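You operate a simulated robot arm through the tools that you are given. There is no shell and no other tool. Be economical: measure what you need, move in short steps, check, and stop when the job is done.

The job below is to be done with a simulated robot arm. You get a single attempt, and the scene is never put back.

## Task
Put things in order on the trailer bed. At the end: the red wheel pin is on the yellow route plate; the brown wax dabber stands on top of the grey rim pad; the blue foam block from the trailer bed stands where the brown wax dabber stood; the grey dripper (marked "4 L") from the trailer bed is on the blue tin (marked "HOSE CAPS"); the blue seam clip from the trailer bed stands where the blue foam block stood; whatever was shut is shut again. Leave all else as you found it, and nothing knocked over.

The check looks at the end state, three seconds after you hand in, the way a careful person would. Anything else that was tipped, shoved, dropped, spilled or broken makes it a failure. A push-on lid holds only when it is set on centred and level and pressed home; a screw cap is set on level and turned clockwise until tight.

## Robot
A 7-joint arm with a two-finger parallel gripper, fixed in place. Base frame: the origin is at the foot of the arm, x ahead of it, y to its left, z up; the work surface is at about z = 0. Units: mm, rad, N and s.
With the tool pointing down near the work surface it reaches from about 220 to 580 mm from the base axis. Its first joint turns from -1.152 to 1.152 rad. Payload 2.5 kg.
The TCP is the grasp point between the finger pads, 23 mm short of the fingertips. In the tool frame z runs along the fingers and y along their closing line. Largest opening 94 mm; finger width 38, thickness 10; the body of the gripper, 54 by 96 mm, starts 39 mm behind the TCP.
Orientation is that of the tool frame in the base frame, as [roll, pitch, yaw] about the fixed x, y, z axes, in that order (R = Rz(yaw) Ry(pitch) Rx(roll)). With the fingers straight down and closing along the base's y, the tool's x points along the base's -x, its y along +y and its z along -z.

## Interface
- The arm moves only by the tool jog_arm. Its argument "rows" is a list of rows, each a list of 7 numbers: the opening, from 0 (shut) to 1 (fully open), then the shift along the tool's x, y, z in mm, then the turn, a rotation vector about the tool's x, y, z in rad. In form: [[grip, x, y, z, wx, wy, wz], ...]. A call has 1 to 8 rows; each row shifts and turns the commanded pose from where the row before left it, along the tool's axes as they then stand. Each row takes 0.2 s and may step no farther than 50 mm and 0.15 rad from the row before; otherwise, or with a gripper value out of range, the whole call is refused. Where a pose cannot be reached the arm comes as near as it can. A force on the tool above 40 N (or 10 N above the force at the start of the call, whichever is more), or a blocked arm, ends the call early, and 0.2 s more pass. The fingers move at their own pace (about 108 mm/s each) and stop on an object; they squeeze with about 22 N. The grip force told is the motor's: it shows also when the fingers shut on nothing. Time passes only in rows, and 0.2 s behind the last, so rows that do not move let the fingers close. The reply holds the time, the measured pose of the TCP, the force on the tool along the base axes, the opening and the grip force, in the units named above and with some noise, with the torque about the TCP (base axes, N m) and any sound that the robot's microphone picked up.
- Cameras (640 x 400 px; columns grow to the right, rows downward): "scene" is fixed at [130.6, -421.9, 534.7]; the picture's right is [0.67, -0.75, 0.00], its down [-0.49, -0.44, -0.75] and it looks along [0.56, 0.50, -0.66] (base axes); focal length 332 px, centre (320, 200). "wrist" rides on the gripper at [86, 16, -74] in the tool frame; the picture's right is [-0.18, 0.98, 0.00], its down [-0.58, -0.11, -0.81] and it looks along [-0.79, -0.15, 0.59] (tool axes); focal length 243 px, centre (320, 200). There is no depth. A picture from a camera that has moved, and an enlarged one, comes with that camera's place and axes in the base frame and with its lens.
- get_image(camera): a new picture of that camera. The clock stands still meanwhile.
- inspect(camera, box): a new picture of the part [left, top, right, bottom] of that camera's present view, enlarged. The clock stands still meanwhile.
- close_job(): hands the job in; it is judged then, once.

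Go step by step. Nothing tells you positions but the pictures and the camera data: compare them with the known pose of the tool, close in by small moves and look again before you grip or let go. The budget is 120 turns and 84 pictures, counting those below and the enlarged ones. Unless the task says otherwise, let go and move clear before handing in, and close with one line.

The tools are called after "Emit:" as a command line: name --pt "numbers of a row" for each row, then --argument value for the rest, lists and objects as JSON in quotes. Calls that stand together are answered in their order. jog_arm: Moves the arm, as the interface text tells. Its arguments: {"type":"object","properties":{"rows":{"type":"array","items":{"type":"array","items":{"type":"number"}}}},"required":["rows"]} The other tools are called the same way: get_image (camera) takes a picture; inspect (camera, box) takes an enlarged picture of a part of a camera's view; close_job () hands the job in.

At the start:

```text
clock: 0.0
position: [435.2, 109.9, 270.2]
ee_rot: [3.141, 0.001, -3.14]
wrist_force: [-0.1, 1.3, -0.2]
wrist_torque: [0.02, -0.02, 0.01]
grip_width: 93.8
finger_force: 0.0
```

scene: 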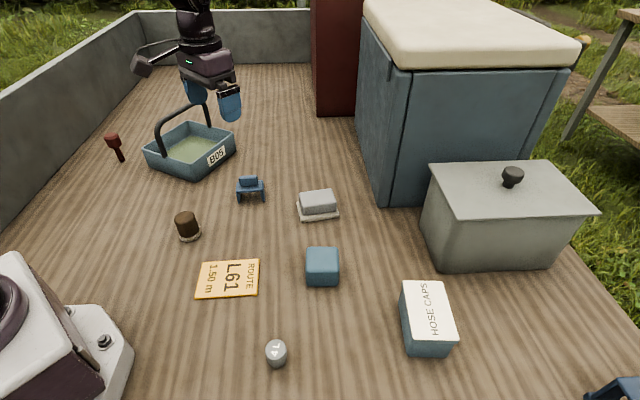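
wrist: 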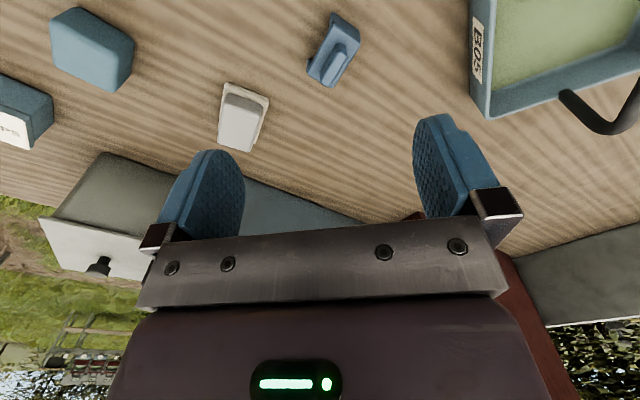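

I see the pin, dabber, pad, block, clip, plate, dripper and tin on the bed. First I'll take enlarged views to locate them accurately.

Emit:
inspect --camera "scene" --box '[80, 110, 280, 235]'

Emit:
inspect --camera "scene" --box '[160, 170, 360, 295]'

Emit:
inspect --camera "scene" --box '[240, 240, 480, 390]'

```text
3.20 times, centred on (180, 172) of scene
camera zoom: at [130.6, -421.9, 534.7], right [0.67, -0.75, 0.0], down [-0.49, -0.44, -0.75], along [0.56, 0.5, -0.66], focal length 1063 px, centre (768, 288)
```

zoom: 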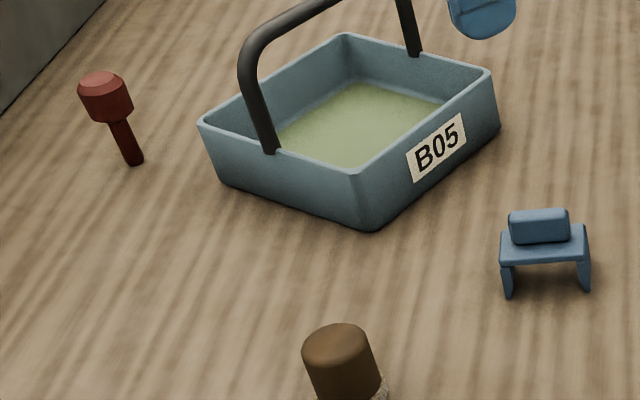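

```text
3.20 times, centred on (260, 232) of scene
camera zoom: at [130.6, -421.9, 534.7], right [0.67, -0.75, 0.0], down [-0.49, -0.44, -0.75], along [0.56, 0.5, -0.66], focal length 1063 px, centre (512, 96)
```

zoom: 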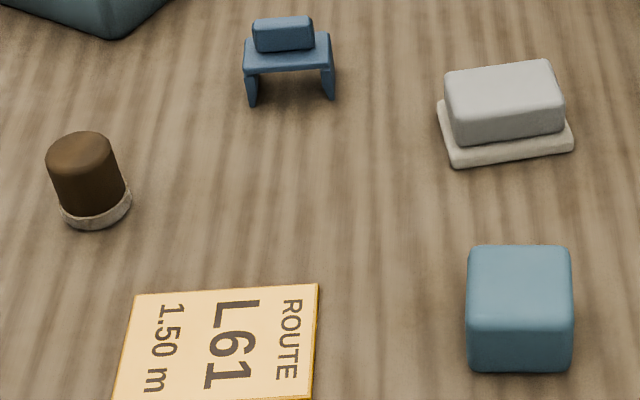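

```text
2.67 times, centred on (360, 315) of scene
camera zoom: at [130.6, -421.9, 534.7], right [0.67, -0.75, 0.0], down [-0.49, -0.44, -0.75], along [0.56, 0.5, -0.66], focal length 886 px, centre (213, -107)
```

zoom: 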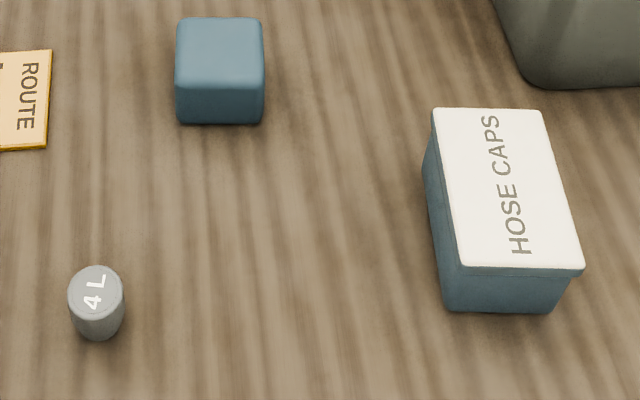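

Dripper at about (255,-220), tin around (460,-362), pin at (337,516), standing and far out. I'll go to the dripper first.

Emit:
jog_arm --pt "1 22 -41 14 0 0 0" --pt "1 22 -41 14 0 0 0" --pt "1 22 -41 14 0 0 0" --pt "1 22 -41 14 0 0 0" --pt "1 22 -41 14 0 0 0" --pt "1 22 -41 14 0 0 0" --pt "1 22 -41 14 0 0 0" --pt "1 22 -41 14 0 0 0"

Emit:
get_image --camera "wrist"

Emit:
get_image --camera "scene"

```text
clock: 1.8
position: [255.1, -215.5, 161.2]
ee_rot: [-3.141, 0.0, -3.141]
wrist_force: [-0.5, 0.8, -0.4]
wrist_torque: [0.05, 0.03, 0.03]
grip_width: 94.0
finger_force: 0.2
```

```text
78 pictures are left
camera wrist: at [169.7, -199.8, 235.2], right [0.18, 0.98, 0.0], down [0.58, -0.11, 0.81], along [0.79, -0.15, -0.59], focal length 243 px, centre (320, 200)
```

wrist: 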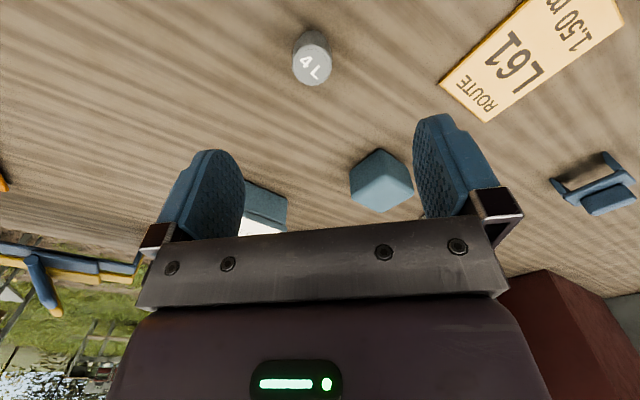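

```text
77 pictures are left
```

scene: 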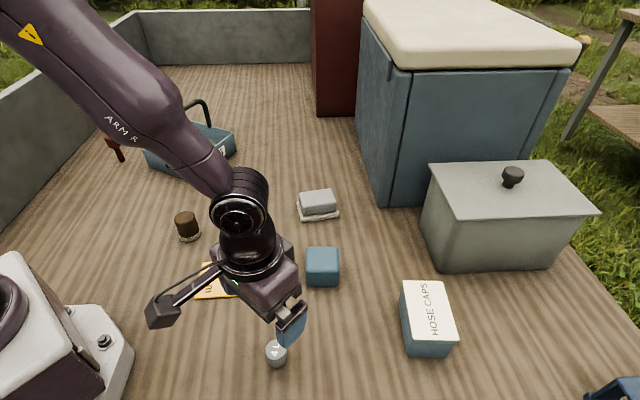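

The dripper's at about (257,-222). I'll centre on it and descend partway.

Emit:
jog_arm --pt "1 -1 -5 30 0 0 0" --pt "1 0 0 40 0 0 0" --pt "1 0 0 20 0 0 0" --pt "1 0 0 0 0 0 0"

Emit:
get_image --camera "wrist"

```text
clock: 2.8
position: [259.0, -221.4, 71.5]
ee_rot: [3.141, 0.001, 3.141]
wrist_force: [0.1, 0.1, -0.7]
wrist_torque: [0.02, 0.02, 0.0]
grip_width: 94.1
finger_force: 0.1
```

```text
76 pictures are left
camera wrist: at [173.6, -205.9, 144.5], right [0.18, 0.98, 0.0], down [0.58, -0.11, 0.81], along [0.79, -0.15, -0.59], focal length 243 px, centre (320, 200)
```

wrist: 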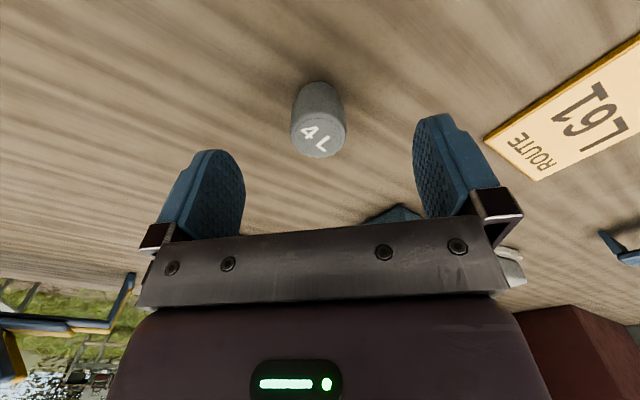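

Emit:
jog_arm --pt "1 -2 -1 25 0 0 0" --pt "1 0 0 18 0 0 0" --pt "1 0 0 0 0 0 0" --pt "0 0 0 0 0 0 0" --pt "0 0 0 0 0 0 0" --pt "0 0 0 0 0 0 0"

Emit:
get_image --camera "wrist"

```text
clock: 4.2
position: [262.8, -223.7, 26.2]
ee_rot: [-3.14, 0.001, -3.141]
wrist_force: [0.0, -0.2, -0.2]
wrist_torque: [-0.01, 0.02, 0.02]
grip_width: 30.4
finger_force: 22.3
```

```text
75 pictures are left
camera wrist: at [176.1, -207.9, 101.4], right [0.18, 0.98, 0.0], down [0.58, -0.11, 0.81], along [0.79, -0.15, -0.59], focal length 243 px, centre (320, 200)
```

wrist: 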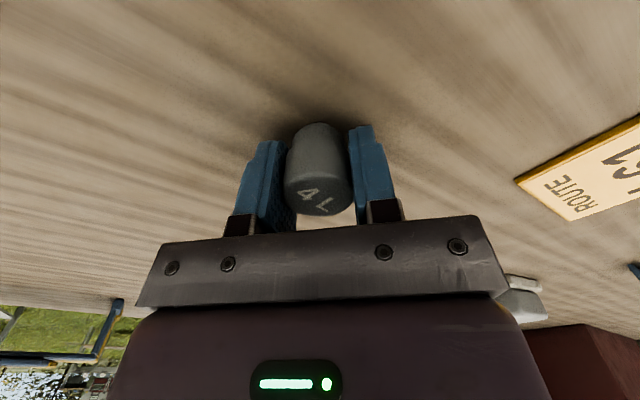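

Gripped at 30 mm. I'll lift and go toward the tin.

Emit:
jog_arm --pt "0 0 0 -40 0 0 0" --pt "0 0 0 -45 0 0 0" --pt "0 0 0 -45 0 0 0" --pt "0 -35 -25 0 0 0 0" --pt "0 -35 -25 0 0 0 0" --pt "0 -35 -25 0 0 0 0" --pt "0 -35 -25 0 0 0 0" --pt "0 0 0 0 0 0 0"

Emit:
get_image --camera "wrist"

Emit:
get_image --camera "scene"

```text
clock: 6.0
position: [402.0, -325.6, 156.8]
ee_rot: [3.14, 0.0, 3.141]
wrist_force: [0.5, -0.5, -0.3]
wrist_torque: [-0.01, 0.0, -0.05]
grip_width: 30.5
finger_force: 21.7
```

```text
74 pictures are left
camera wrist: at [316.3, -310.9, 230.2], right [0.18, 0.98, 0.0], down [0.58, -0.11, 0.81], along [0.79, -0.15, -0.59], focal length 243 px, centre (320, 200)
```

wrist: 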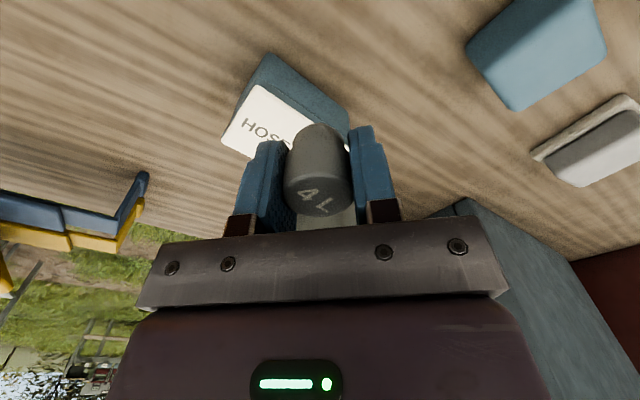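

```text
73 pictures are left
```

scene: 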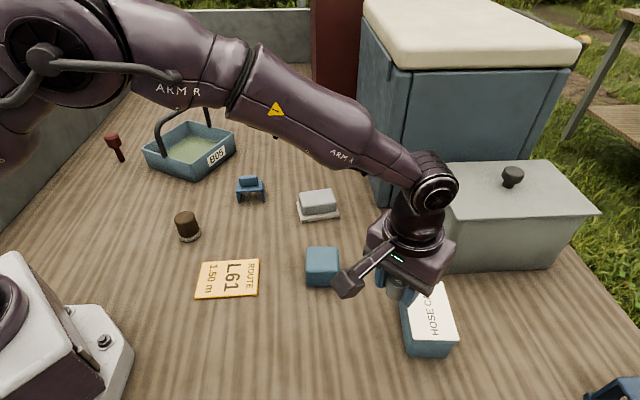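

Tin lid top is at z≈54, centre about (460,-363). I'll move over it, slightly inboard, and lower partway.

Emit:
jog_arm --pt "0 -28 -17 0 0 0 0" --pt "0 -24 -17 0 0 0 0" --pt "0 0 0 35 0 0 0" --pt "0 0 0 27 0 0 0" --pt "0 0 0 0 0 0 0"

Emit:
inspect --camera "scene" --box '[320, 240, 520, 365]'

```text
clock: 7.2
position: [451.9, -358.5, 95.5]
ee_rot: [-3.141, -0.001, -3.141]
wrist_force: [-0.6, 0.2, -0.2]
wrist_torque: [0.0, 0.01, -0.02]
grip_width: 30.4
finger_force: 22.0
```

```text
3.20 times, centred on (420, 302) of scene
camera zoom: at [130.6, -421.9, 534.7], right [0.67, -0.75, 0.0], down [-0.49, -0.44, -0.75], along [0.56, 0.5, -0.66], focal length 1063 px, centre (0, -128)
```

zoom: 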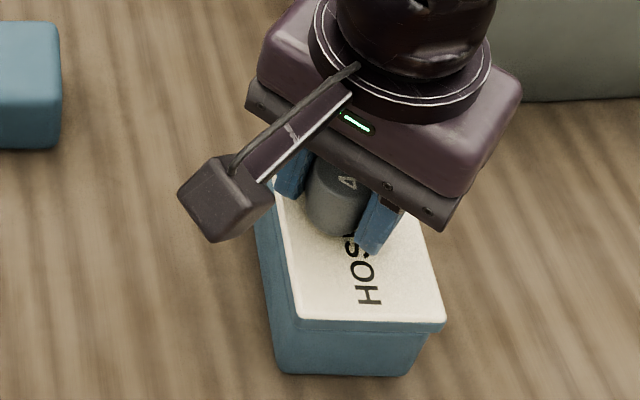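

Emit:
jog_arm --pt "0 0 0 6 0 0 0" --pt "0 0 0 4 0 0 0" --pt "0 0 0 2 0 0 0" --pt "0 0 0 0 0 0 0"

Emit:
inspect --camera "scene" --box '[320, 240, 520, 365]'

```text
clock: 7.9
position: [454.2, -357.9, 89.8]
ee_rot: [-3.139, 0.003, 3.141]
wrist_force: [-0.5, 0.6, 1.7]
wrist_torque: [0.0, 0.03, -0.01]
grip_width: 30.2
finger_force: 21.8
stopped in row 3: the force on the tool passed its limit at 44 N (the readings are from after the stop); the commanded pose is now the measured one
```

```text
3.20 times, centred on (420, 302) of scene
camera zoom: at [130.6, -421.9, 534.8], right [0.67, -0.75, 0.0], down [-0.49, -0.44, -0.75], along [0.56, 0.5, -0.66], focal length 1063 px, centre (0, -128)
```

zoom: 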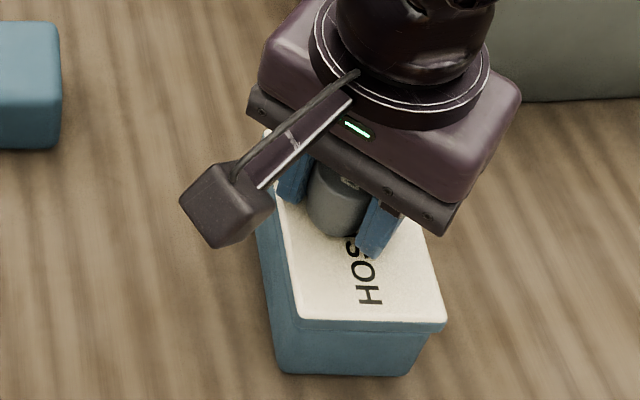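

Contact with the lid; releasing and rising.

Emit:
jog_arm --pt "0 0 0 1 0 0 0" --pt "0.45 0 0 0 0 0 0" --pt "0.5 0 0 0 0 0 0" --pt "0.5 0 0 -30 0 0 0" --pt "0.5 0 0 -40 0 0 0" --pt "0.5 40 0 -30 0 0 0" --pt "1 40 20 0 0 0 0"

Emit:
inspect --camera "scene" --box '[320, 240, 520, 365]'

```text
clock: 9.5
position: [373.1, -336.4, 186.9]
ee_rot: [-3.138, 0.004, -3.141]
wrist_force: [0.1, -0.4, 0.4]
wrist_torque: [0.03, 0.03, -0.02]
grip_width: 94.1
finger_force: 0.0
```

```text
3.20 times, centred on (420, 302) of scene
camera zoom: at [130.7, -421.9, 534.7], right [0.67, -0.75, 0.0], down [-0.49, -0.44, -0.75], along [0.56, 0.5, -0.66], focal length 1063 px, centre (0, -128)
```

zoom: 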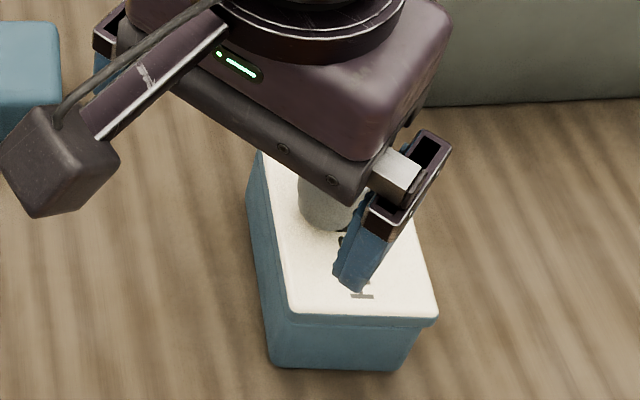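

Emit:
jog_arm --pt "1 8 48 0 0 0 0" --pt "1 8 48 0 0 0 0" --pt "1 8 48 0 0 0 0" --pt "1 8 48 0 0 0 0" --pt "1 8 48 0 0 0 0" --pt "1 8 48 0 0 0 0" --pt "1 8 48 0 0 0 0" --pt "1 8 48 0 0 0 0"

Emit:
jog_arm --pt "1 4 48 15 0 0 0" --pt "1 0 15 15 0 0 0" --pt "1 0 0 0 0 0 0"

Emit:
get_image --camera "wrist"

Emit:
get_image --camera "scene"

```text
clock: 11.3
position: [311.3, 48.5, 183.1]
ee_rot: [-3.137, 0.004, 3.14]
wrist_force: [0.1, 1.0, 0.0]
wrist_torque: [0.01, 0.01, -0.02]
grip_width: 94.1
finger_force: 0.1
```

```text
refused: row 1 steps farther than a row can; nothing moved
```

```text
69 pictures are left
camera wrist: at [225.3, 65.5, 256.0], right [0.19, 0.98, 0.0], down [0.58, -0.11, 0.81], along [0.79, -0.15, -0.59], focal length 243 px, centre (320, 200)
```

wrist: 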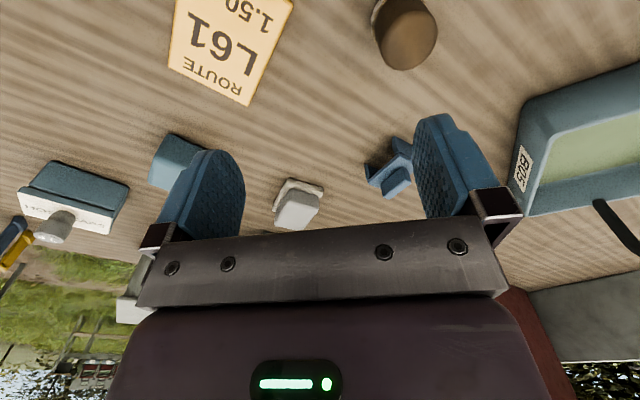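

```text
68 pictures are left
```

scene: 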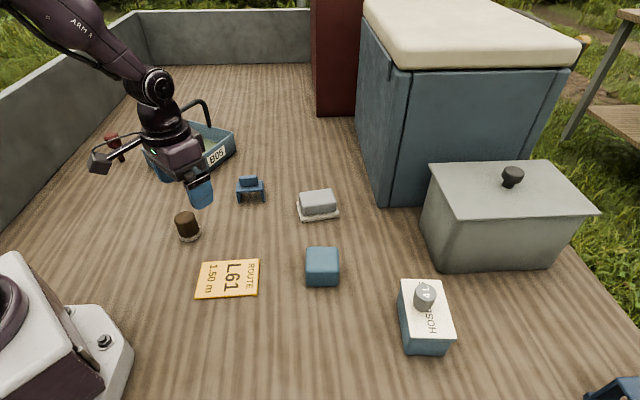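

Dripper now stands on the tin. Dabber is at about (310,115), top z≈56; approaching it.

Emit:
jog_arm --pt "1 0 33 20 0 0 0" --pt "1 0 33 30 0 0 0" --pt "1 0 0 45 0 0 0" --pt "1 0 0 0 0 0 0"

Emit:
get_image --camera "wrist"

```text
clock: 12.3
position: [312.2, 110.9, 89.2]
ee_rot: [-3.139, 0.005, -3.14]
wrist_force: [0.1, -0.2, -0.1]
wrist_torque: [-0.01, -0.03, -0.01]
grip_width: 94.1
finger_force: 0.1
```

```text
67 pictures are left
camera wrist: at [226.0, 127.9, 162.5], right [0.18, 0.98, 0.0], down [0.58, -0.11, 0.81], along [0.79, -0.15, -0.59], focal length 243 px, centre (320, 200)
```

wrist: 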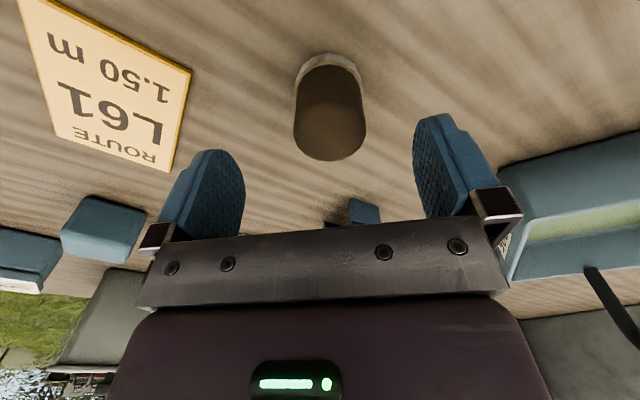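

Emit:
jog_arm --pt "1 1 5 30 0 0 0" --pt "1 0 0 29 0 0 0" --pt "1 0 0 0 0 0 0" --pt "0 0 0 0 0 0 0" --pt "0 0 0 0 0 0 0" --pt "0 0 0 0 0 0 0"

Emit:
get_image --camera "wrist"

```text
clock: 13.7
position: [310.8, 115.1, 29.8]
ee_rot: [-3.14, 0.002, 3.141]
wrist_force: [-0.3, 0.2, -0.7]
wrist_torque: [0.02, 0.01, -0.03]
grip_width: 44.7
finger_force: 22.3
```

```text
66 pictures are left
camera wrist: at [224.9, 131.9, 104.8], right [0.18, 0.98, 0.0], down [0.58, -0.11, 0.81], along [0.79, -0.15, -0.59], focal length 243 px, centre (320, 200)
```

wrist: 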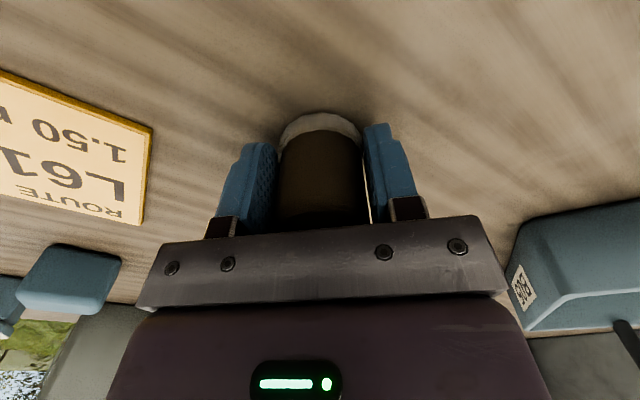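

Gripped the dabber (its spot: about (311,115)). I'll lift and carry it toward the rim pad.

Emit:
jog_arm --pt "0 0 0 -40 0 0 0" --pt "0 0 0 -45 0 0 0" --pt "0 0 0 -45 0 0 0" --pt "0 -40 -25 0 0 0 0" --pt "0 -40 -25 0 0 0 0" --pt "0 -40 -25 0 0 0 0" --pt "0 -40 -25 0 0 0 0" --pt "0 -40 -25 0 0 0 0"

Emit:
get_image --camera "wrist"

Emit:
inspect --camera "scene" --box '[200, 120, 400, 245]'

```text
clock: 15.5
position: [514.9, -9.2, 163.7]
ee_rot: [-3.139, 0.0, 3.141]
wrist_force: [0.8, 0.7, -0.2]
wrist_torque: [0.01, 0.04, -0.01]
grip_width: 44.7
finger_force: 22.1
```

```text
65 pictures are left
camera wrist: at [428.1, 7.5, 236.3], right [0.18, 0.98, 0.0], down [0.58, -0.11, 0.81], along [0.79, -0.15, -0.59], focal length 243 px, centre (320, 200)
```

wrist: 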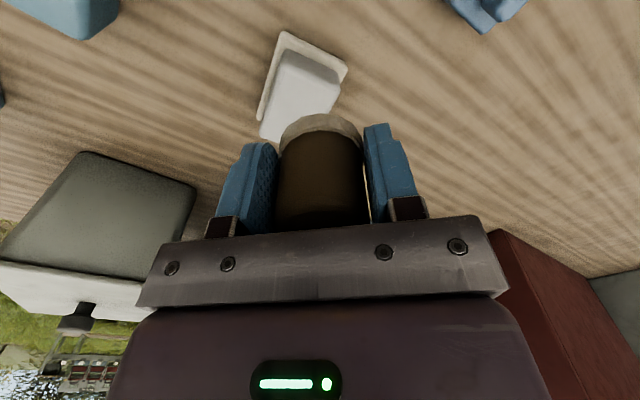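

```text
3.20 times, centred on (300, 182) of scene
camera zoom: at [130.6, -421.9, 534.7], right [0.67, -0.75, 0.0], down [-0.49, -0.44, -0.75], along [0.56, 0.5, -0.66], focal length 1063 px, centre (384, 256)
```

zoom: 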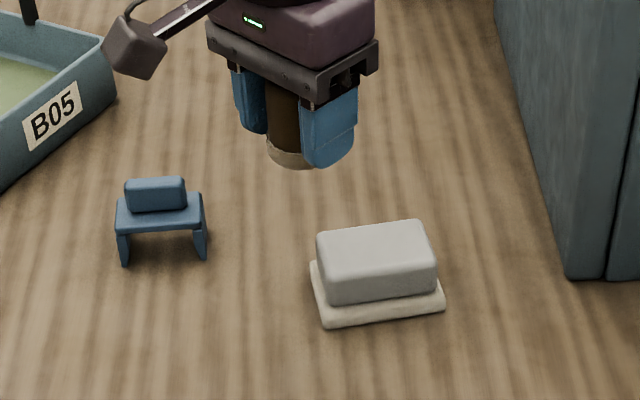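

Emit:
jog_arm --pt "0 -20 -14 10 0 0 0" --pt "0 -20 -14 20 0 0 0" --pt "0 0 0 35 0 0 0" --pt "0 0 0 0 0 0 0" --pt "0 0 0 0 0 0 0"

Emit:
inspect --camera "scene" --box '[240, 140, 400, 240]'

Emit:
get_image --camera "wrist"

```text
clock: 16.7
position: [555.1, -36.1, 98.1]
ee_rot: [-3.139, 0.004, -3.141]
wrist_force: [-0.4, 0.3, -0.9]
wrist_torque: [0.03, -0.02, -0.03]
grip_width: 44.5
finger_force: 21.3
```

```text
4.00 times, centred on (320, 190) of scene
camera zoom: at [130.6, -421.9, 534.7], right [0.67, -0.75, 0.0], down [-0.49, -0.44, -0.75], along [0.56, 0.5, -0.66], focal length 1329 px, centre (320, 240)
```

zoom: 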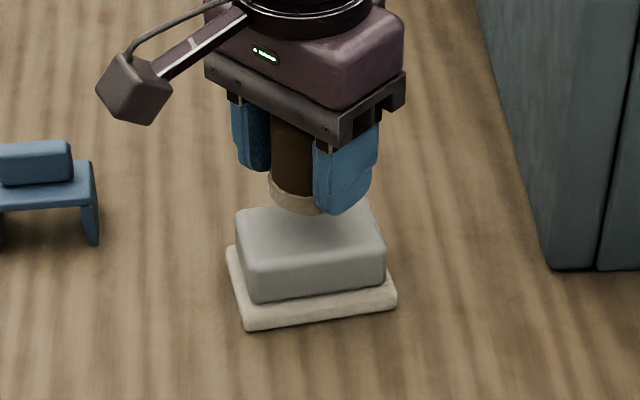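

```text
62 pictures are left
camera wrist: at [468.2, -19.5, 171.3], right [0.18, 0.98, 0.0], down [0.58, -0.11, 0.81], along [0.79, -0.15, -0.59], focal length 243 px, centre (320, 200)
```

wrist: 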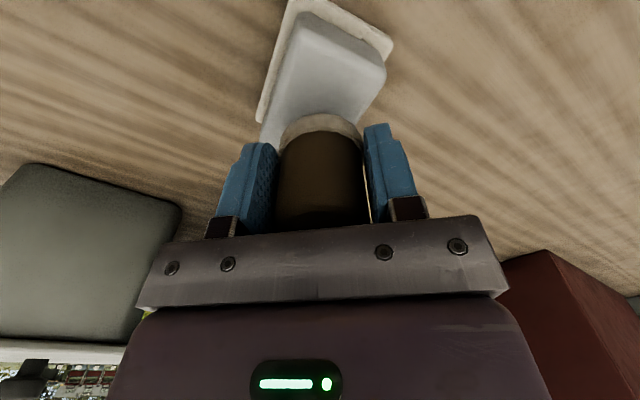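

Emit:
inspect --camera "wrist" --box '[230, 0, 430, 125]'

```text
3.20 times, centred on (330, 62) of wrist
camera zoom: at [468.2, -19.5, 171.3], right [0.18, 0.98, 0.0], down [0.58, -0.11, 0.81], along [0.79, -0.15, -0.59], focal length 776 px, centre (288, 640)
```

zoom: 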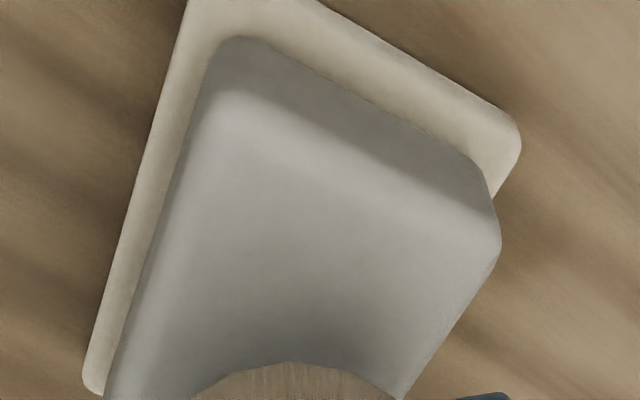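

Emit:
jog_arm --pt "0 0 -3 15 0 0 0" --pt "0 0 0 8 0 0 0" --pt "0 0 0 4 0 0 0" --pt "0 0 0 2 0 0 0" --pt "0 0 0 0 0 0 0"

Emit:
inspect --camera "scene" --box '[270, 150, 370, 225]'

```text
clock: 17.9
position: [551.1, -38.1, 71.6]
ee_rot: [-3.136, 0.009, 3.14]
wrist_force: [6.9, -0.6, 15.1]
wrist_torque: [0.02, -0.25, -0.02]
grip_width: 44.8
finger_force: 21.7
```

```text
5.33 times, centred on (320, 188) of scene
camera zoom: at [130.5, -421.9, 534.8], right [0.67, -0.75, 0.0], down [-0.49, -0.44, -0.75], along [0.56, 0.5, -0.66], focal length 1772 px, centre (320, 267)
```

zoom: 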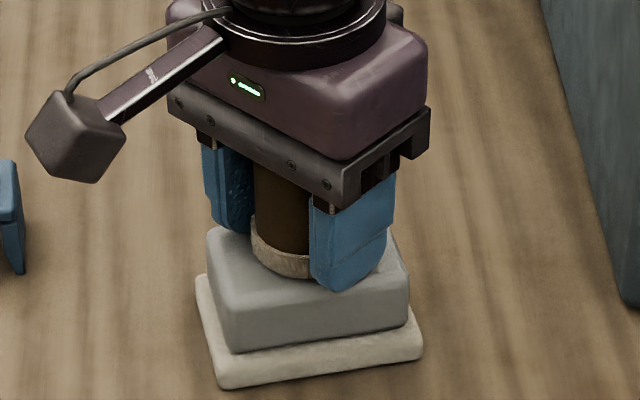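

Dabber touches the pad top (z≈41). I'll relieve the pressure, then let go.

Emit:
jog_arm --pt "0 2 0 -1.5 0 0 0" --pt "0 0 0 0 0 0 0"

```text
clock: 18.5
position: [546.8, -37.9, 72.1]
ee_rot: [-3.14, -0.001, -3.141]
wrist_force: [1.1, 0.6, 4.2]
wrist_torque: [-0.01, -0.15, 0.02]
grip_width: 44.7
finger_force: 22.0
```

Emit:
jog_arm --pt "0 0 0 -2.5 0 0 0" --pt "0 0 0 0 0 0 0"

Emit:
inspect --camera "scene" --box '[270, 150, 370, 225]'

```text
clock: 19.1
position: [547.3, -38.0, 74.3]
ee_rot: [-3.14, 0.002, 3.14]
wrist_force: [0.0, 0.1, -1.3]
wrist_torque: [0.01, 0.02, 0.01]
grip_width: 44.7
finger_force: 22.0
```

```text
5.33 times, centred on (320, 188) of scene
camera zoom: at [130.6, -421.9, 534.7], right [0.67, -0.75, 0.0], down [-0.49, -0.44, -0.75], along [0.56, 0.5, -0.66], focal length 1772 px, centre (320, 267)
```

zoom: 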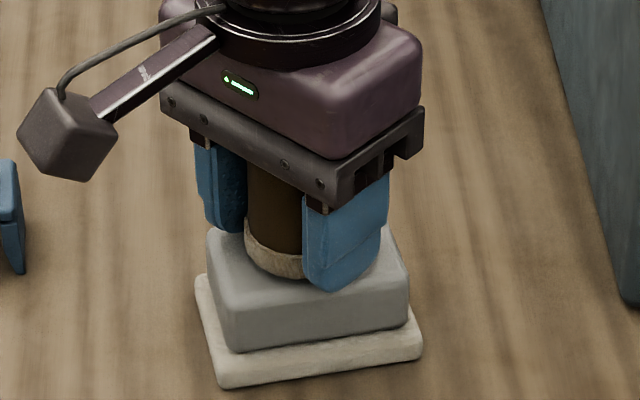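

Emit:
jog_arm --pt "0 -7 -1 0 0 0 0" --pt "0 0 0 0 0 0 0" --pt "0 0 0 1 0 0 0" --pt "0 0 0 1 0 0 0" --pt "0 0 0 0 0 0 0"

```text
clock: 20.3
position: [554.6, -39.9, 71.5]
ee_rot: [-3.142, 0.003, -3.142]
wrist_force: [0.2, 0.6, -0.6]
wrist_torque: [-0.03, 0.0, -0.01]
grip_width: 44.7
finger_force: 21.8
```

Emit:
jog_arm --pt "0 0 0 0.7 0 0 0" --pt "0 0 0 0 0 0 0" --pt "0.6 0 0 0 0 0 0" --pt "0.75 0 0 0 0 0 0" --pt "0.75 0 0 -30 0 0 0" --pt "0.75 0 0 -45 0 0 0" --pt "1 30 0 -25 0 0 0"

Emit:
inspect --camera "scene" --box '[240, 120, 400, 220]'

```text
clock: 21.9
position: [521.6, -39.7, 171.7]
ee_rot: [-3.139, 0.002, -3.141]
wrist_force: [0.8, -0.4, 0.0]
wrist_torque: [-0.02, -0.01, -0.05]
grip_width: 94.0
finger_force: 0.1
```

```text
4.00 times, centred on (320, 170) of scene
camera zoom: at [130.6, -421.9, 534.7], right [0.67, -0.75, 0.0], down [-0.49, -0.44, -0.75], along [0.56, 0.5, -0.66], focal length 1329 px, centre (320, 320)
```

zoom: 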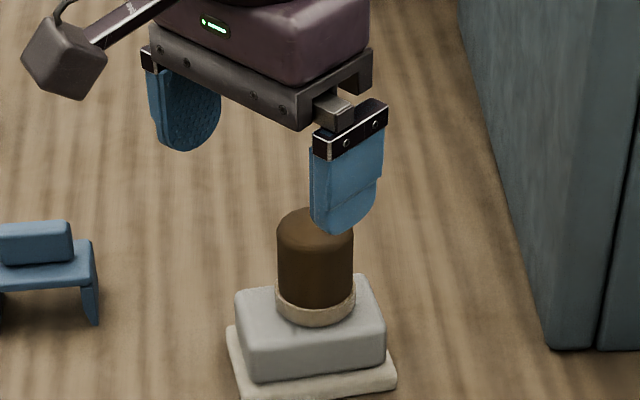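

Dabber stands on the pad. Next is the foam block at about (427,-165), turned about 42°; I'll move above it and turn the gripper.

Emit:
jog_arm --pt "1 32 -37 0 0 0 0" --pt "1 32 -37 0 0 0 0" --pt "1 32 -37 0 0 0 0" --pt "1 0 -14 0 0 0 -0.147" --pt "1 0 0 0 0 0 -0.147" --pt "1 0 0 0 0 0 -0.147" --pt "1 0 0 0 0 0 -0.147" --pt "1 0 0 0 0 0 -0.147"

Emit:
get_image --camera "wrist"

```text
clock: 23.7
position: [428.7, -165.3, 168.6]
ee_rot: [-3.136, 0.002, -2.404]
wrist_force: [-0.2, -0.8, -0.3]
wrist_torque: [0.0, 0.0, 0.01]
grip_width: 93.9
finger_force: 0.1
```

```text
57 pictures are left
camera wrist: at [353.6, -211.3, 244.1], right [-0.52, 0.85, 0.0], down [0.5, 0.31, 0.81], along [0.69, 0.42, -0.59], focal length 243 px, centre (320, 200)
```

wrist: 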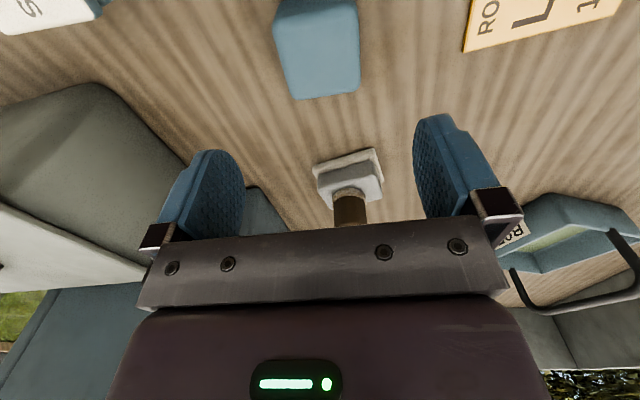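

Block centred at (428,-167), alignment good. Descend and grip.

Emit:
jog_arm --pt "1 1 -1 40 0 0 0" --pt "1 0 0 40 0 0 0" --pt "1 0 0 30 0 0 0" --pt "1 0 0 28 0 0 0" --pt "1 0 0 0 0 0 0" --pt "0 0 0 0 0 0 0" --pt "0 0 0 0 0 0 0" --pt "0 0 0 0 0 0 0"

Emit:
get_image --camera "wrist"

```text
clock: 25.5
position: [428.9, -164.5, 32.7]
ee_rot: [-3.139, -0.001, -2.407]
wrist_force: [-0.2, 0.9, 0.5]
wrist_torque: [0.0, 0.03, 0.02]
grip_width: 61.5
finger_force: 22.1
```

```text
56 pictures are left
camera wrist: at [354.3, -211.2, 106.3], right [-0.52, 0.85, 0.0], down [0.5, 0.31, 0.81], along [0.69, 0.42, -0.59], focal length 243 px, centre (320, 200)
```

wrist: 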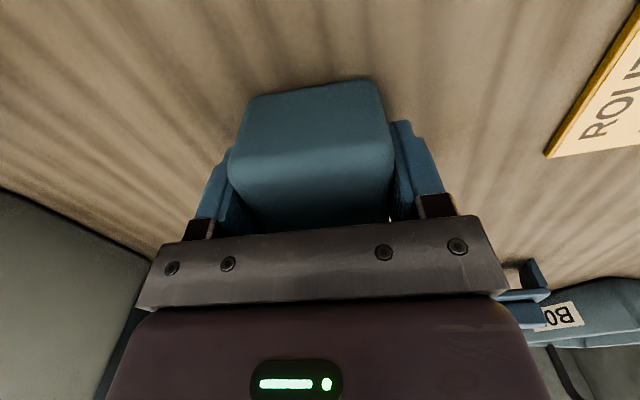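

Gripped. Lift and carry to the dabber's old spot (311,115).

Emit:
jog_arm --pt "0 0 0 -35 0 0 0" --pt "0 -14.4 31 -35 0 0 0" --pt "0 -14.4 42.5 0 0 0 0" --pt "0 -14.4 42.5 0 0 0 0" --pt "0 -14.4 42.5 0 0 0 0" --pt "0 -14.4 42.5 0 0 0 0" --pt "0 -14.4 42.5 0 0 0 0" --pt "0 -14.4 42.5 0 0 0 0"

Emit:
jog_arm --pt "0 0 0 25 0 0 0" --pt "0 0 0 20 0 0 0" --pt "0 0 0 0 0 0 0"

Emit:
get_image --camera "scene"

```text
clock: 27.3
position: [312.3, 111.2, 102.2]
ee_rot: [-3.136, 0.003, -2.407]
wrist_force: [0.1, -0.3, -0.7]
wrist_torque: [-0.01, 0.0, -0.03]
grip_width: 61.5
finger_force: 22.1
```

```text
clock: 28.1
position: [313.2, 113.0, 56.0]
ee_rot: [-3.14, 0.002, -2.407]
wrist_force: [-0.4, -0.2, -0.9]
wrist_torque: [0.0, -0.04, -0.03]
grip_width: 61.5
finger_force: 21.5
```

```text
55 pictures are left
```

scene: 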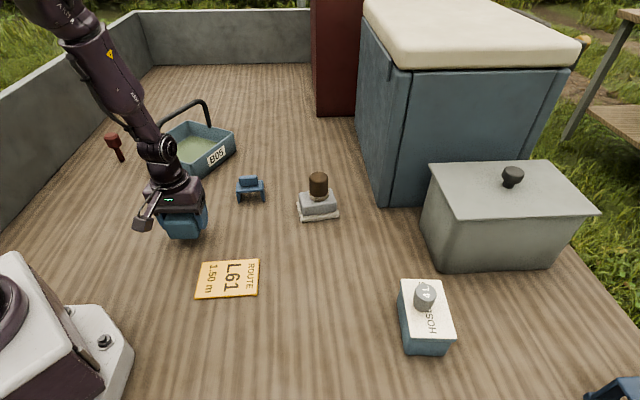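

Emit:
jog_arm --pt "0 -1 3 15 0 0 0" --pt "0 0 0 5 0 0 0" --pt "0 0 0 1.5 0 0 0" --pt "0 0 0 1 0 0 0" --pt "0 0 0 0 0 0 0"

```text
clock: 29.3
position: [310.4, 115.5, 31.6]
ee_rot: [-3.137, 0.002, -2.405]
wrist_force: [0.0, 0.6, -0.7]
wrist_torque: [0.01, 0.01, -0.02]
grip_width: 61.3
finger_force: 22.0
```

Emit:
jog_arm --pt "0 0 0 1 0 0 0" --pt "0 0 0 0 0 0 0"

```text
clock: 29.9
position: [310.9, 115.6, 31.9]
ee_rot: [-3.137, -0.001, -2.406]
wrist_force: [-1.8, -4.2, 11.2]
wrist_torque: [0.14, 0.22, 0.02]
grip_width: 61.5
finger_force: 21.9
```

Contact felt; release, rise, and look.

Emit:
jog_arm --pt "0 0 0 -0.7 0 0 0" --pt "0.8 0 0 0 0 0 0" --pt "1 0 0 0 0 0 0" --pt "1 0 0 -40 0 0 0" --pt "1 0 0 -45 0 0 0" --pt "1 0 0 -45 0 0 0" --pt "1 0 0 0 0 0 0.147" --pt "1 0 0 0 0 0 0.147"

Emit:
jog_arm --pt "1 0 0 0 0 0 0.147" --pt "1 0 0 0 0 0 0.147" --pt "1 0 0 0 0 0 0.147" --pt "1 -30 0 0 0 0 0" --pt "1 -40 0 0 0 0 0" --pt "1 -40 0 0 0 0 0" --pt "1 -40 0 0 0 0 0"

Emit:
get_image --camera "wrist"

Emit:
get_image --camera "scene"

```text
clock: 31.7
position: [309.8, 116.1, 162.7]
ee_rot: [-3.137, 0.001, -2.701]
wrist_force: [-0.3, 1.2, 0.3]
wrist_torque: [0.03, 0.02, -0.02]
grip_width: 94.3
finger_force: 0.0
```

```text
clock: 33.3
position: [459.4, 115.3, 165.7]
ee_rot: [-3.139, 0.004, -3.141]
wrist_force: [0.1, 0.1, -0.6]
wrist_torque: [0.0, 0.01, -0.03]
grip_width: 94.2
finger_force: 0.0
```

```text
54 pictures are left
camera wrist: at [373.4, 131.9, 238.3], right [0.18, 0.98, 0.0], down [0.58, -0.11, 0.81], along [0.79, -0.15, -0.59], focal length 243 px, centre (320, 200)
```

wrist: 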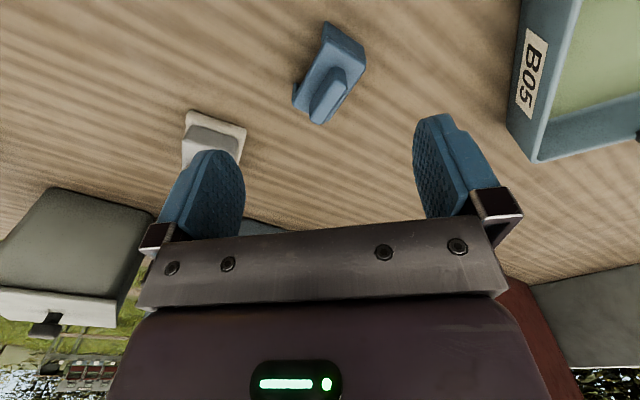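

```text
53 pictures are left
```

scene: 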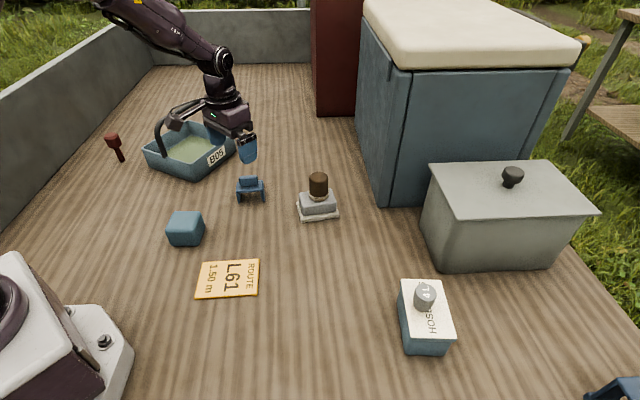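

Foam block stands in the dabber's spot. Now the clip; a closer look at its shape.

Emit:
inspect --camera "wrist" --box '[260, 10, 400, 135]'

Emit:
inspect --camera "scene" --box '[210, 160, 290, 210]'

```text
3.20 times, centred on (330, 72) of wrist
camera zoom: at [373.4, 131.9, 238.3], right [0.18, 0.98, 0.0], down [0.58, -0.11, 0.81], along [0.79, -0.15, -0.59], focal length 776 px, centre (288, 608)
```

zoom: 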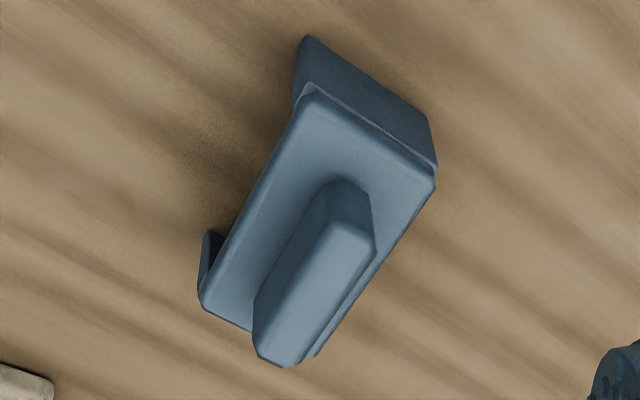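

```text
8.00 times, centred on (250, 185) of scene
camera zoom: at [130.6, -421.9, 534.7], right [0.67, -0.75, 0.0], down [-0.49, -0.44, -0.75], along [0.56, 0.5, -0.66], focal length 2657 px, centre (880, 320)
```

zoom: 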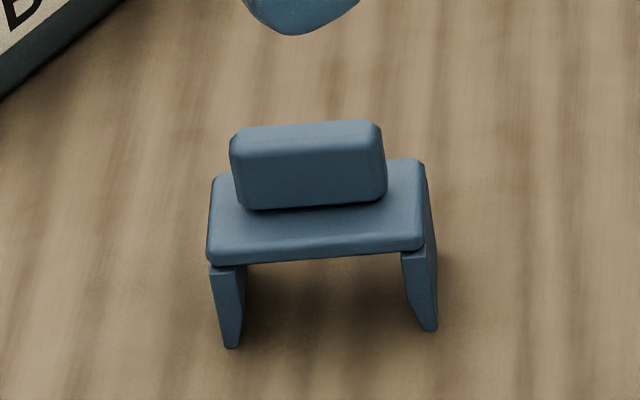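

Clip centre at about (480,119), rib along -40°. I'll turn the gripper to grip the rib across.

Emit:
jog_arm --pt "1 -20.5 3.5 0 0 0 0" --pt "1 0 0 0 0 0 0.14" --pt "1 0 0 0 0 0 0.14" --pt "1 0 0 0 0 0 0.14" --pt "1 0 0 0 0 0 0.14" --pt "1 0 0 0 0 0 0.14" --pt "1 0 0 40 0 0 0" --pt "1 0 0 0 0 0 0"

Emit:
get_image --camera "wrist"

```text
clock: 35.1
position: [480.2, 118.5, 123.6]
ee_rot: [-3.141, 0.004, 2.44]
wrist_force: [1.0, 0.2, -0.5]
wrist_torque: [-0.01, 0.03, 0.04]
grip_width: 94.0
finger_force: 0.0
```

```text
50 pictures are left
camera wrist: at [424.5, 187.0, 197.5], right [0.77, 0.63, 0.0], down [0.37, -0.46, 0.81], along [0.51, -0.63, -0.59], focal length 243 px, centre (320, 200)
```

wrist: 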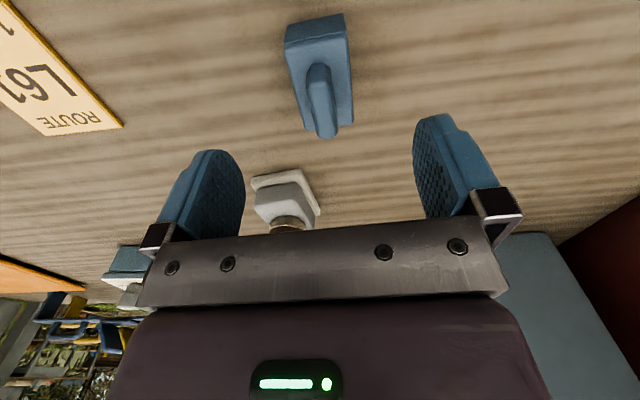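

Emit:
jog_arm --pt "1 0 0 25 0 0 0" --pt "1 0 0 25 0 0 0" --pt "1 0 0 0 0 0 0"

Emit:
inspect --camera "scene" --box '[210, 150, 290, 210]'

Emit:
get_image --camera "wrist"

```text
clock: 35.9
position: [478.8, 117.6, 74.6]
ee_rot: [3.141, 0.004, 2.443]
wrist_force: [-0.3, -0.5, 0.3]
wrist_torque: [0.01, -0.02, -0.03]
grip_width: 94.0
finger_force: 0.0
```

```text
6.67 times, centred on (250, 180) of scene
camera zoom: at [130.6, -421.9, 534.7], right [0.67, -0.75, 0.0], down [-0.49, -0.44, -0.75], along [0.56, 0.5, -0.66], focal length 2214 px, centre (787, 333)
```

zoom: 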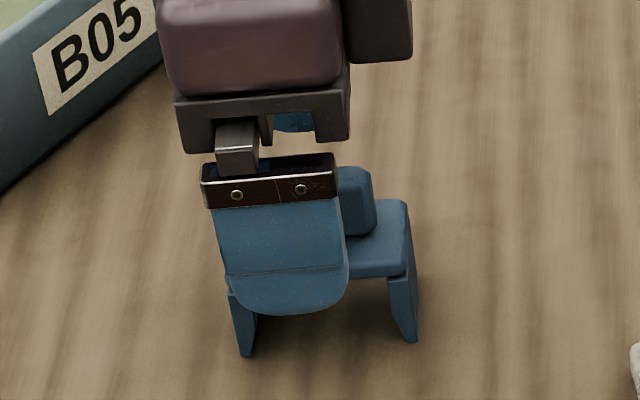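

```text
48 pictures are left
camera wrist: at [423.9, 185.2, 147.8], right [0.77, 0.63, 0.0], down [0.37, -0.46, 0.81], along [0.51, -0.63, -0.59], focal length 243 px, centre (320, 200)
```

wrist: 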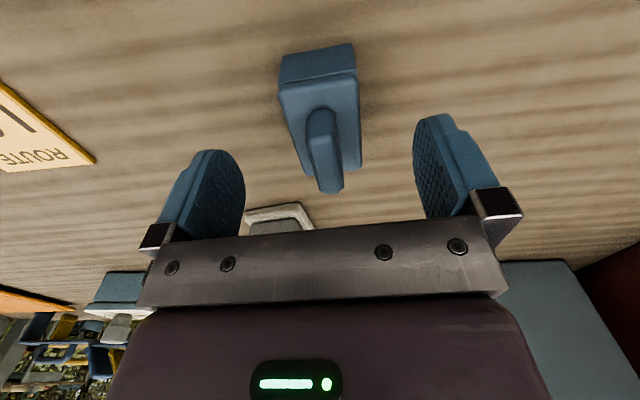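

Plate top is at z≈39 and rib top at ≈62. Lower to TCP 65 and close on the rib.

Emit:
jog_arm --pt "1 0 1 9.5 0 0 0" --pt "1 0 0 0 0 0 0" --pt "0.4 0 0 0 0 0 0" --pt "0 0 0 0 0 0 0" --pt "0 0 0 0 0 0 0" --pt "0 0 0 0 0 0 0"

Emit:
get_image --camera "wrist"

Emit:
inspect --camera "scene" --box '[210, 150, 290, 210]'

```text
clock: 37.3
position: [481.4, 117.9, 66.2]
ee_rot: [3.141, 0.003, 2.442]
wrist_force: [0.8, -0.2, 0.0]
wrist_torque: [-0.01, 0.02, 0.01]
grip_width: 14.2
finger_force: 21.7
```

```text
47 pictures are left
camera wrist: at [425.4, 186.4, 138.7], right [0.77, 0.63, 0.0], down [0.37, -0.46, 0.81], along [0.51, -0.63, -0.59], focal length 243 px, centre (320, 200)
```

wrist: 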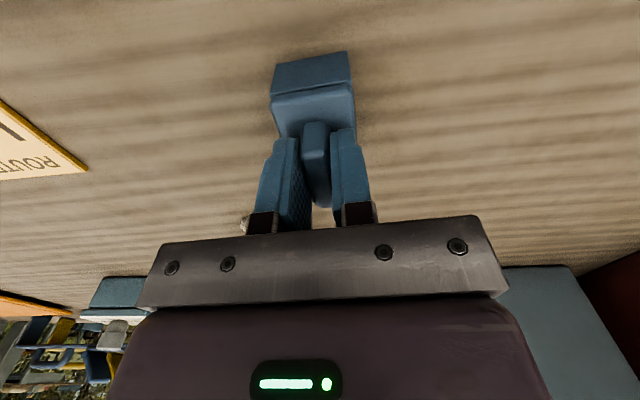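

```text
6.67 times, centred on (250, 180) of scene
camera zoom: at [130.6, -421.9, 534.7], right [0.67, -0.75, 0.0], down [-0.49, -0.44, -0.75], along [0.56, 0.5, -0.66], focal length 2214 px, centre (787, 333)
```

zoom: 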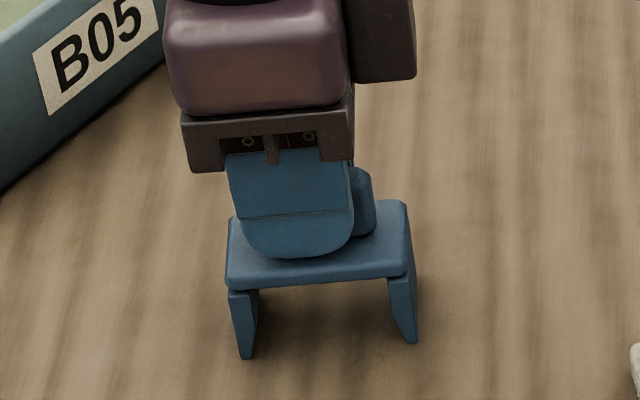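

Rib gripped (14 mm). Lift high and carry to the foam block's old spot.

Emit:
jog_arm --pt "0 0 0 -30 0 0 0" --pt "0 0 0 -40 0 0 0" --pt "0 0 0 -40 0 0 0" --pt "0 -22.4 -41.9 0 0 0 0" --pt "0 -22.4 -41.9 0 0 0 0" --pt "0 -22.4 -41.9 0 0 0 0" --pt "0 -22.4 -41.9 0 0 0 0" --pt "0 -22.4 -41.9 0 0 0 0"

Emit:
jog_arm --pt "0 -22.4 -41.9 0 0 0 0" --pt "0 0 0 40 0 0 0" --pt "0 0 0 40 0 0 0" --pt "0 0 0 0 0 0 0"

Emit:
get_image --camera "scene"

Emit:
get_image --camera "wrist"

```text
clock: 39.1
position: [430.6, -111.7, 175.5]
ee_rot: [3.142, 0.003, 2.445]
wrist_force: [0.3, 0.3, -0.3]
wrist_torque: [0.0, 0.0, 0.0]
grip_width: 14.4
finger_force: 22.4
```

```text
clock: 40.1
position: [423.5, -160.5, 94.4]
ee_rot: [3.14, 0.004, 2.441]
wrist_force: [-0.2, -0.3, -0.3]
wrist_torque: [-0.02, 0.01, 0.0]
grip_width: 14.1
finger_force: 22.1
```

```text
45 pictures are left
```

scene: 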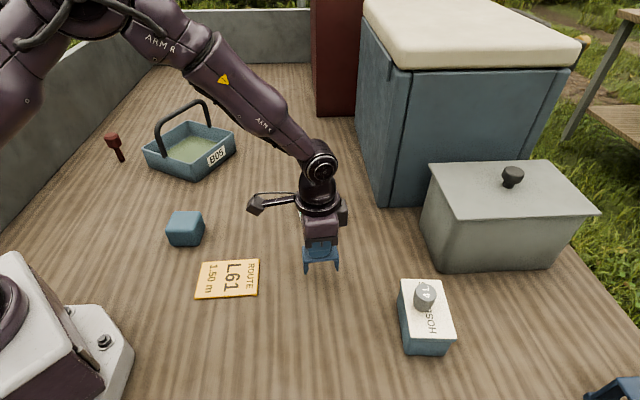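

```text
44 pictures are left
camera wrist: at [367.5, -91.5, 168.3], right [0.77, 0.63, 0.0], down [0.37, -0.46, 0.81], along [0.51, -0.63, -0.59], focal length 243 px, centre (320, 200)
```

wrist: 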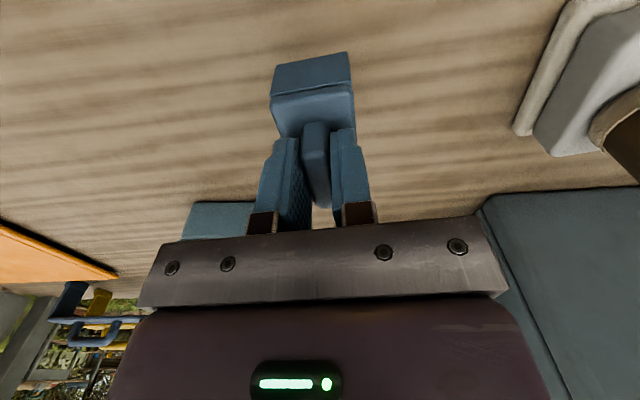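

Emit:
jog_arm --pt "0 0 0 15 0 0 0" --pt "0 0 0 8 0 0 0" --pt "0 0 0 3 0 0 0" --pt "0 0 0 1 0 0 0" --pt "0 0 0 1 0 0 0" --pt "0 0 0 0 0 0 0"

```text
clock: 41.5
position: [422.5, -158.7, 66.7]
ee_rot: [-3.14, 0.003, 2.443]
wrist_force: [-0.5, 0.1, 0.7]
wrist_torque: [-0.03, -0.01, -0.01]
grip_width: 14.4
finger_force: 21.7
```

Emit:
jog_arm --pt "0 0 0 1 0 0 0" --pt "0 0 0 0 0 0 0"

Emit:
inspect --camera "scene" --box '[270, 220, 370, 295]'

```text
clock: 42.1
position: [421.9, -159.4, 66.2]
ee_rot: [3.141, 0.004, 2.441]
wrist_force: [-0.3, -0.7, -0.3]
wrist_torque: [0.01, 0.02, 0.02]
grip_width: 14.1
finger_force: 22.1
```

```text
5.33 times, centred on (320, 258) of scene
camera zoom: at [130.6, -421.9, 534.7], right [0.67, -0.75, 0.0], down [-0.49, -0.44, -0.75], along [0.56, 0.5, -0.66], focal length 1772 px, centre (320, -107)
```

zoom: 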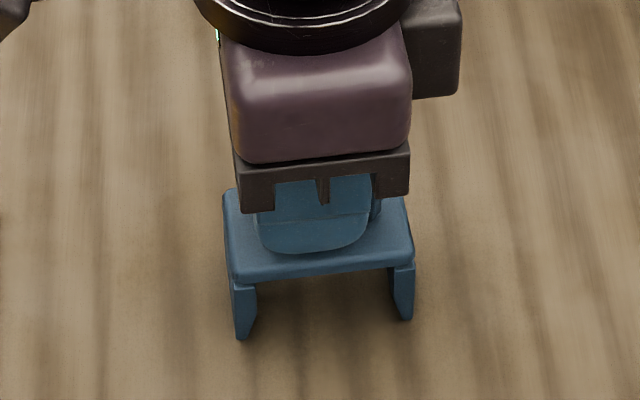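

Slightly short of the block's spot; shift ~7 mm along the rib, then set down.

Emit:
jog_arm --pt "0 0 0 -3 0 0 0" --pt "0 -7 0.8 0 0 0 0" --pt "0 0 0 2 0 0 0" --pt "0 0 0 1 0 0 0" --pt "0 0 0 0.7 0 0 0" --pt "0 0 0 0 0 0 0"

```text
clock: 43.5
position: [429.3, -163.0, 65.1]
ee_rot: [3.14, 0.005, 2.441]
wrist_force: [-2.9, 0.7, 7.0]
wrist_torque: [0.06, 0.15, -0.01]
grip_width: 14.1
finger_force: 22.5
```

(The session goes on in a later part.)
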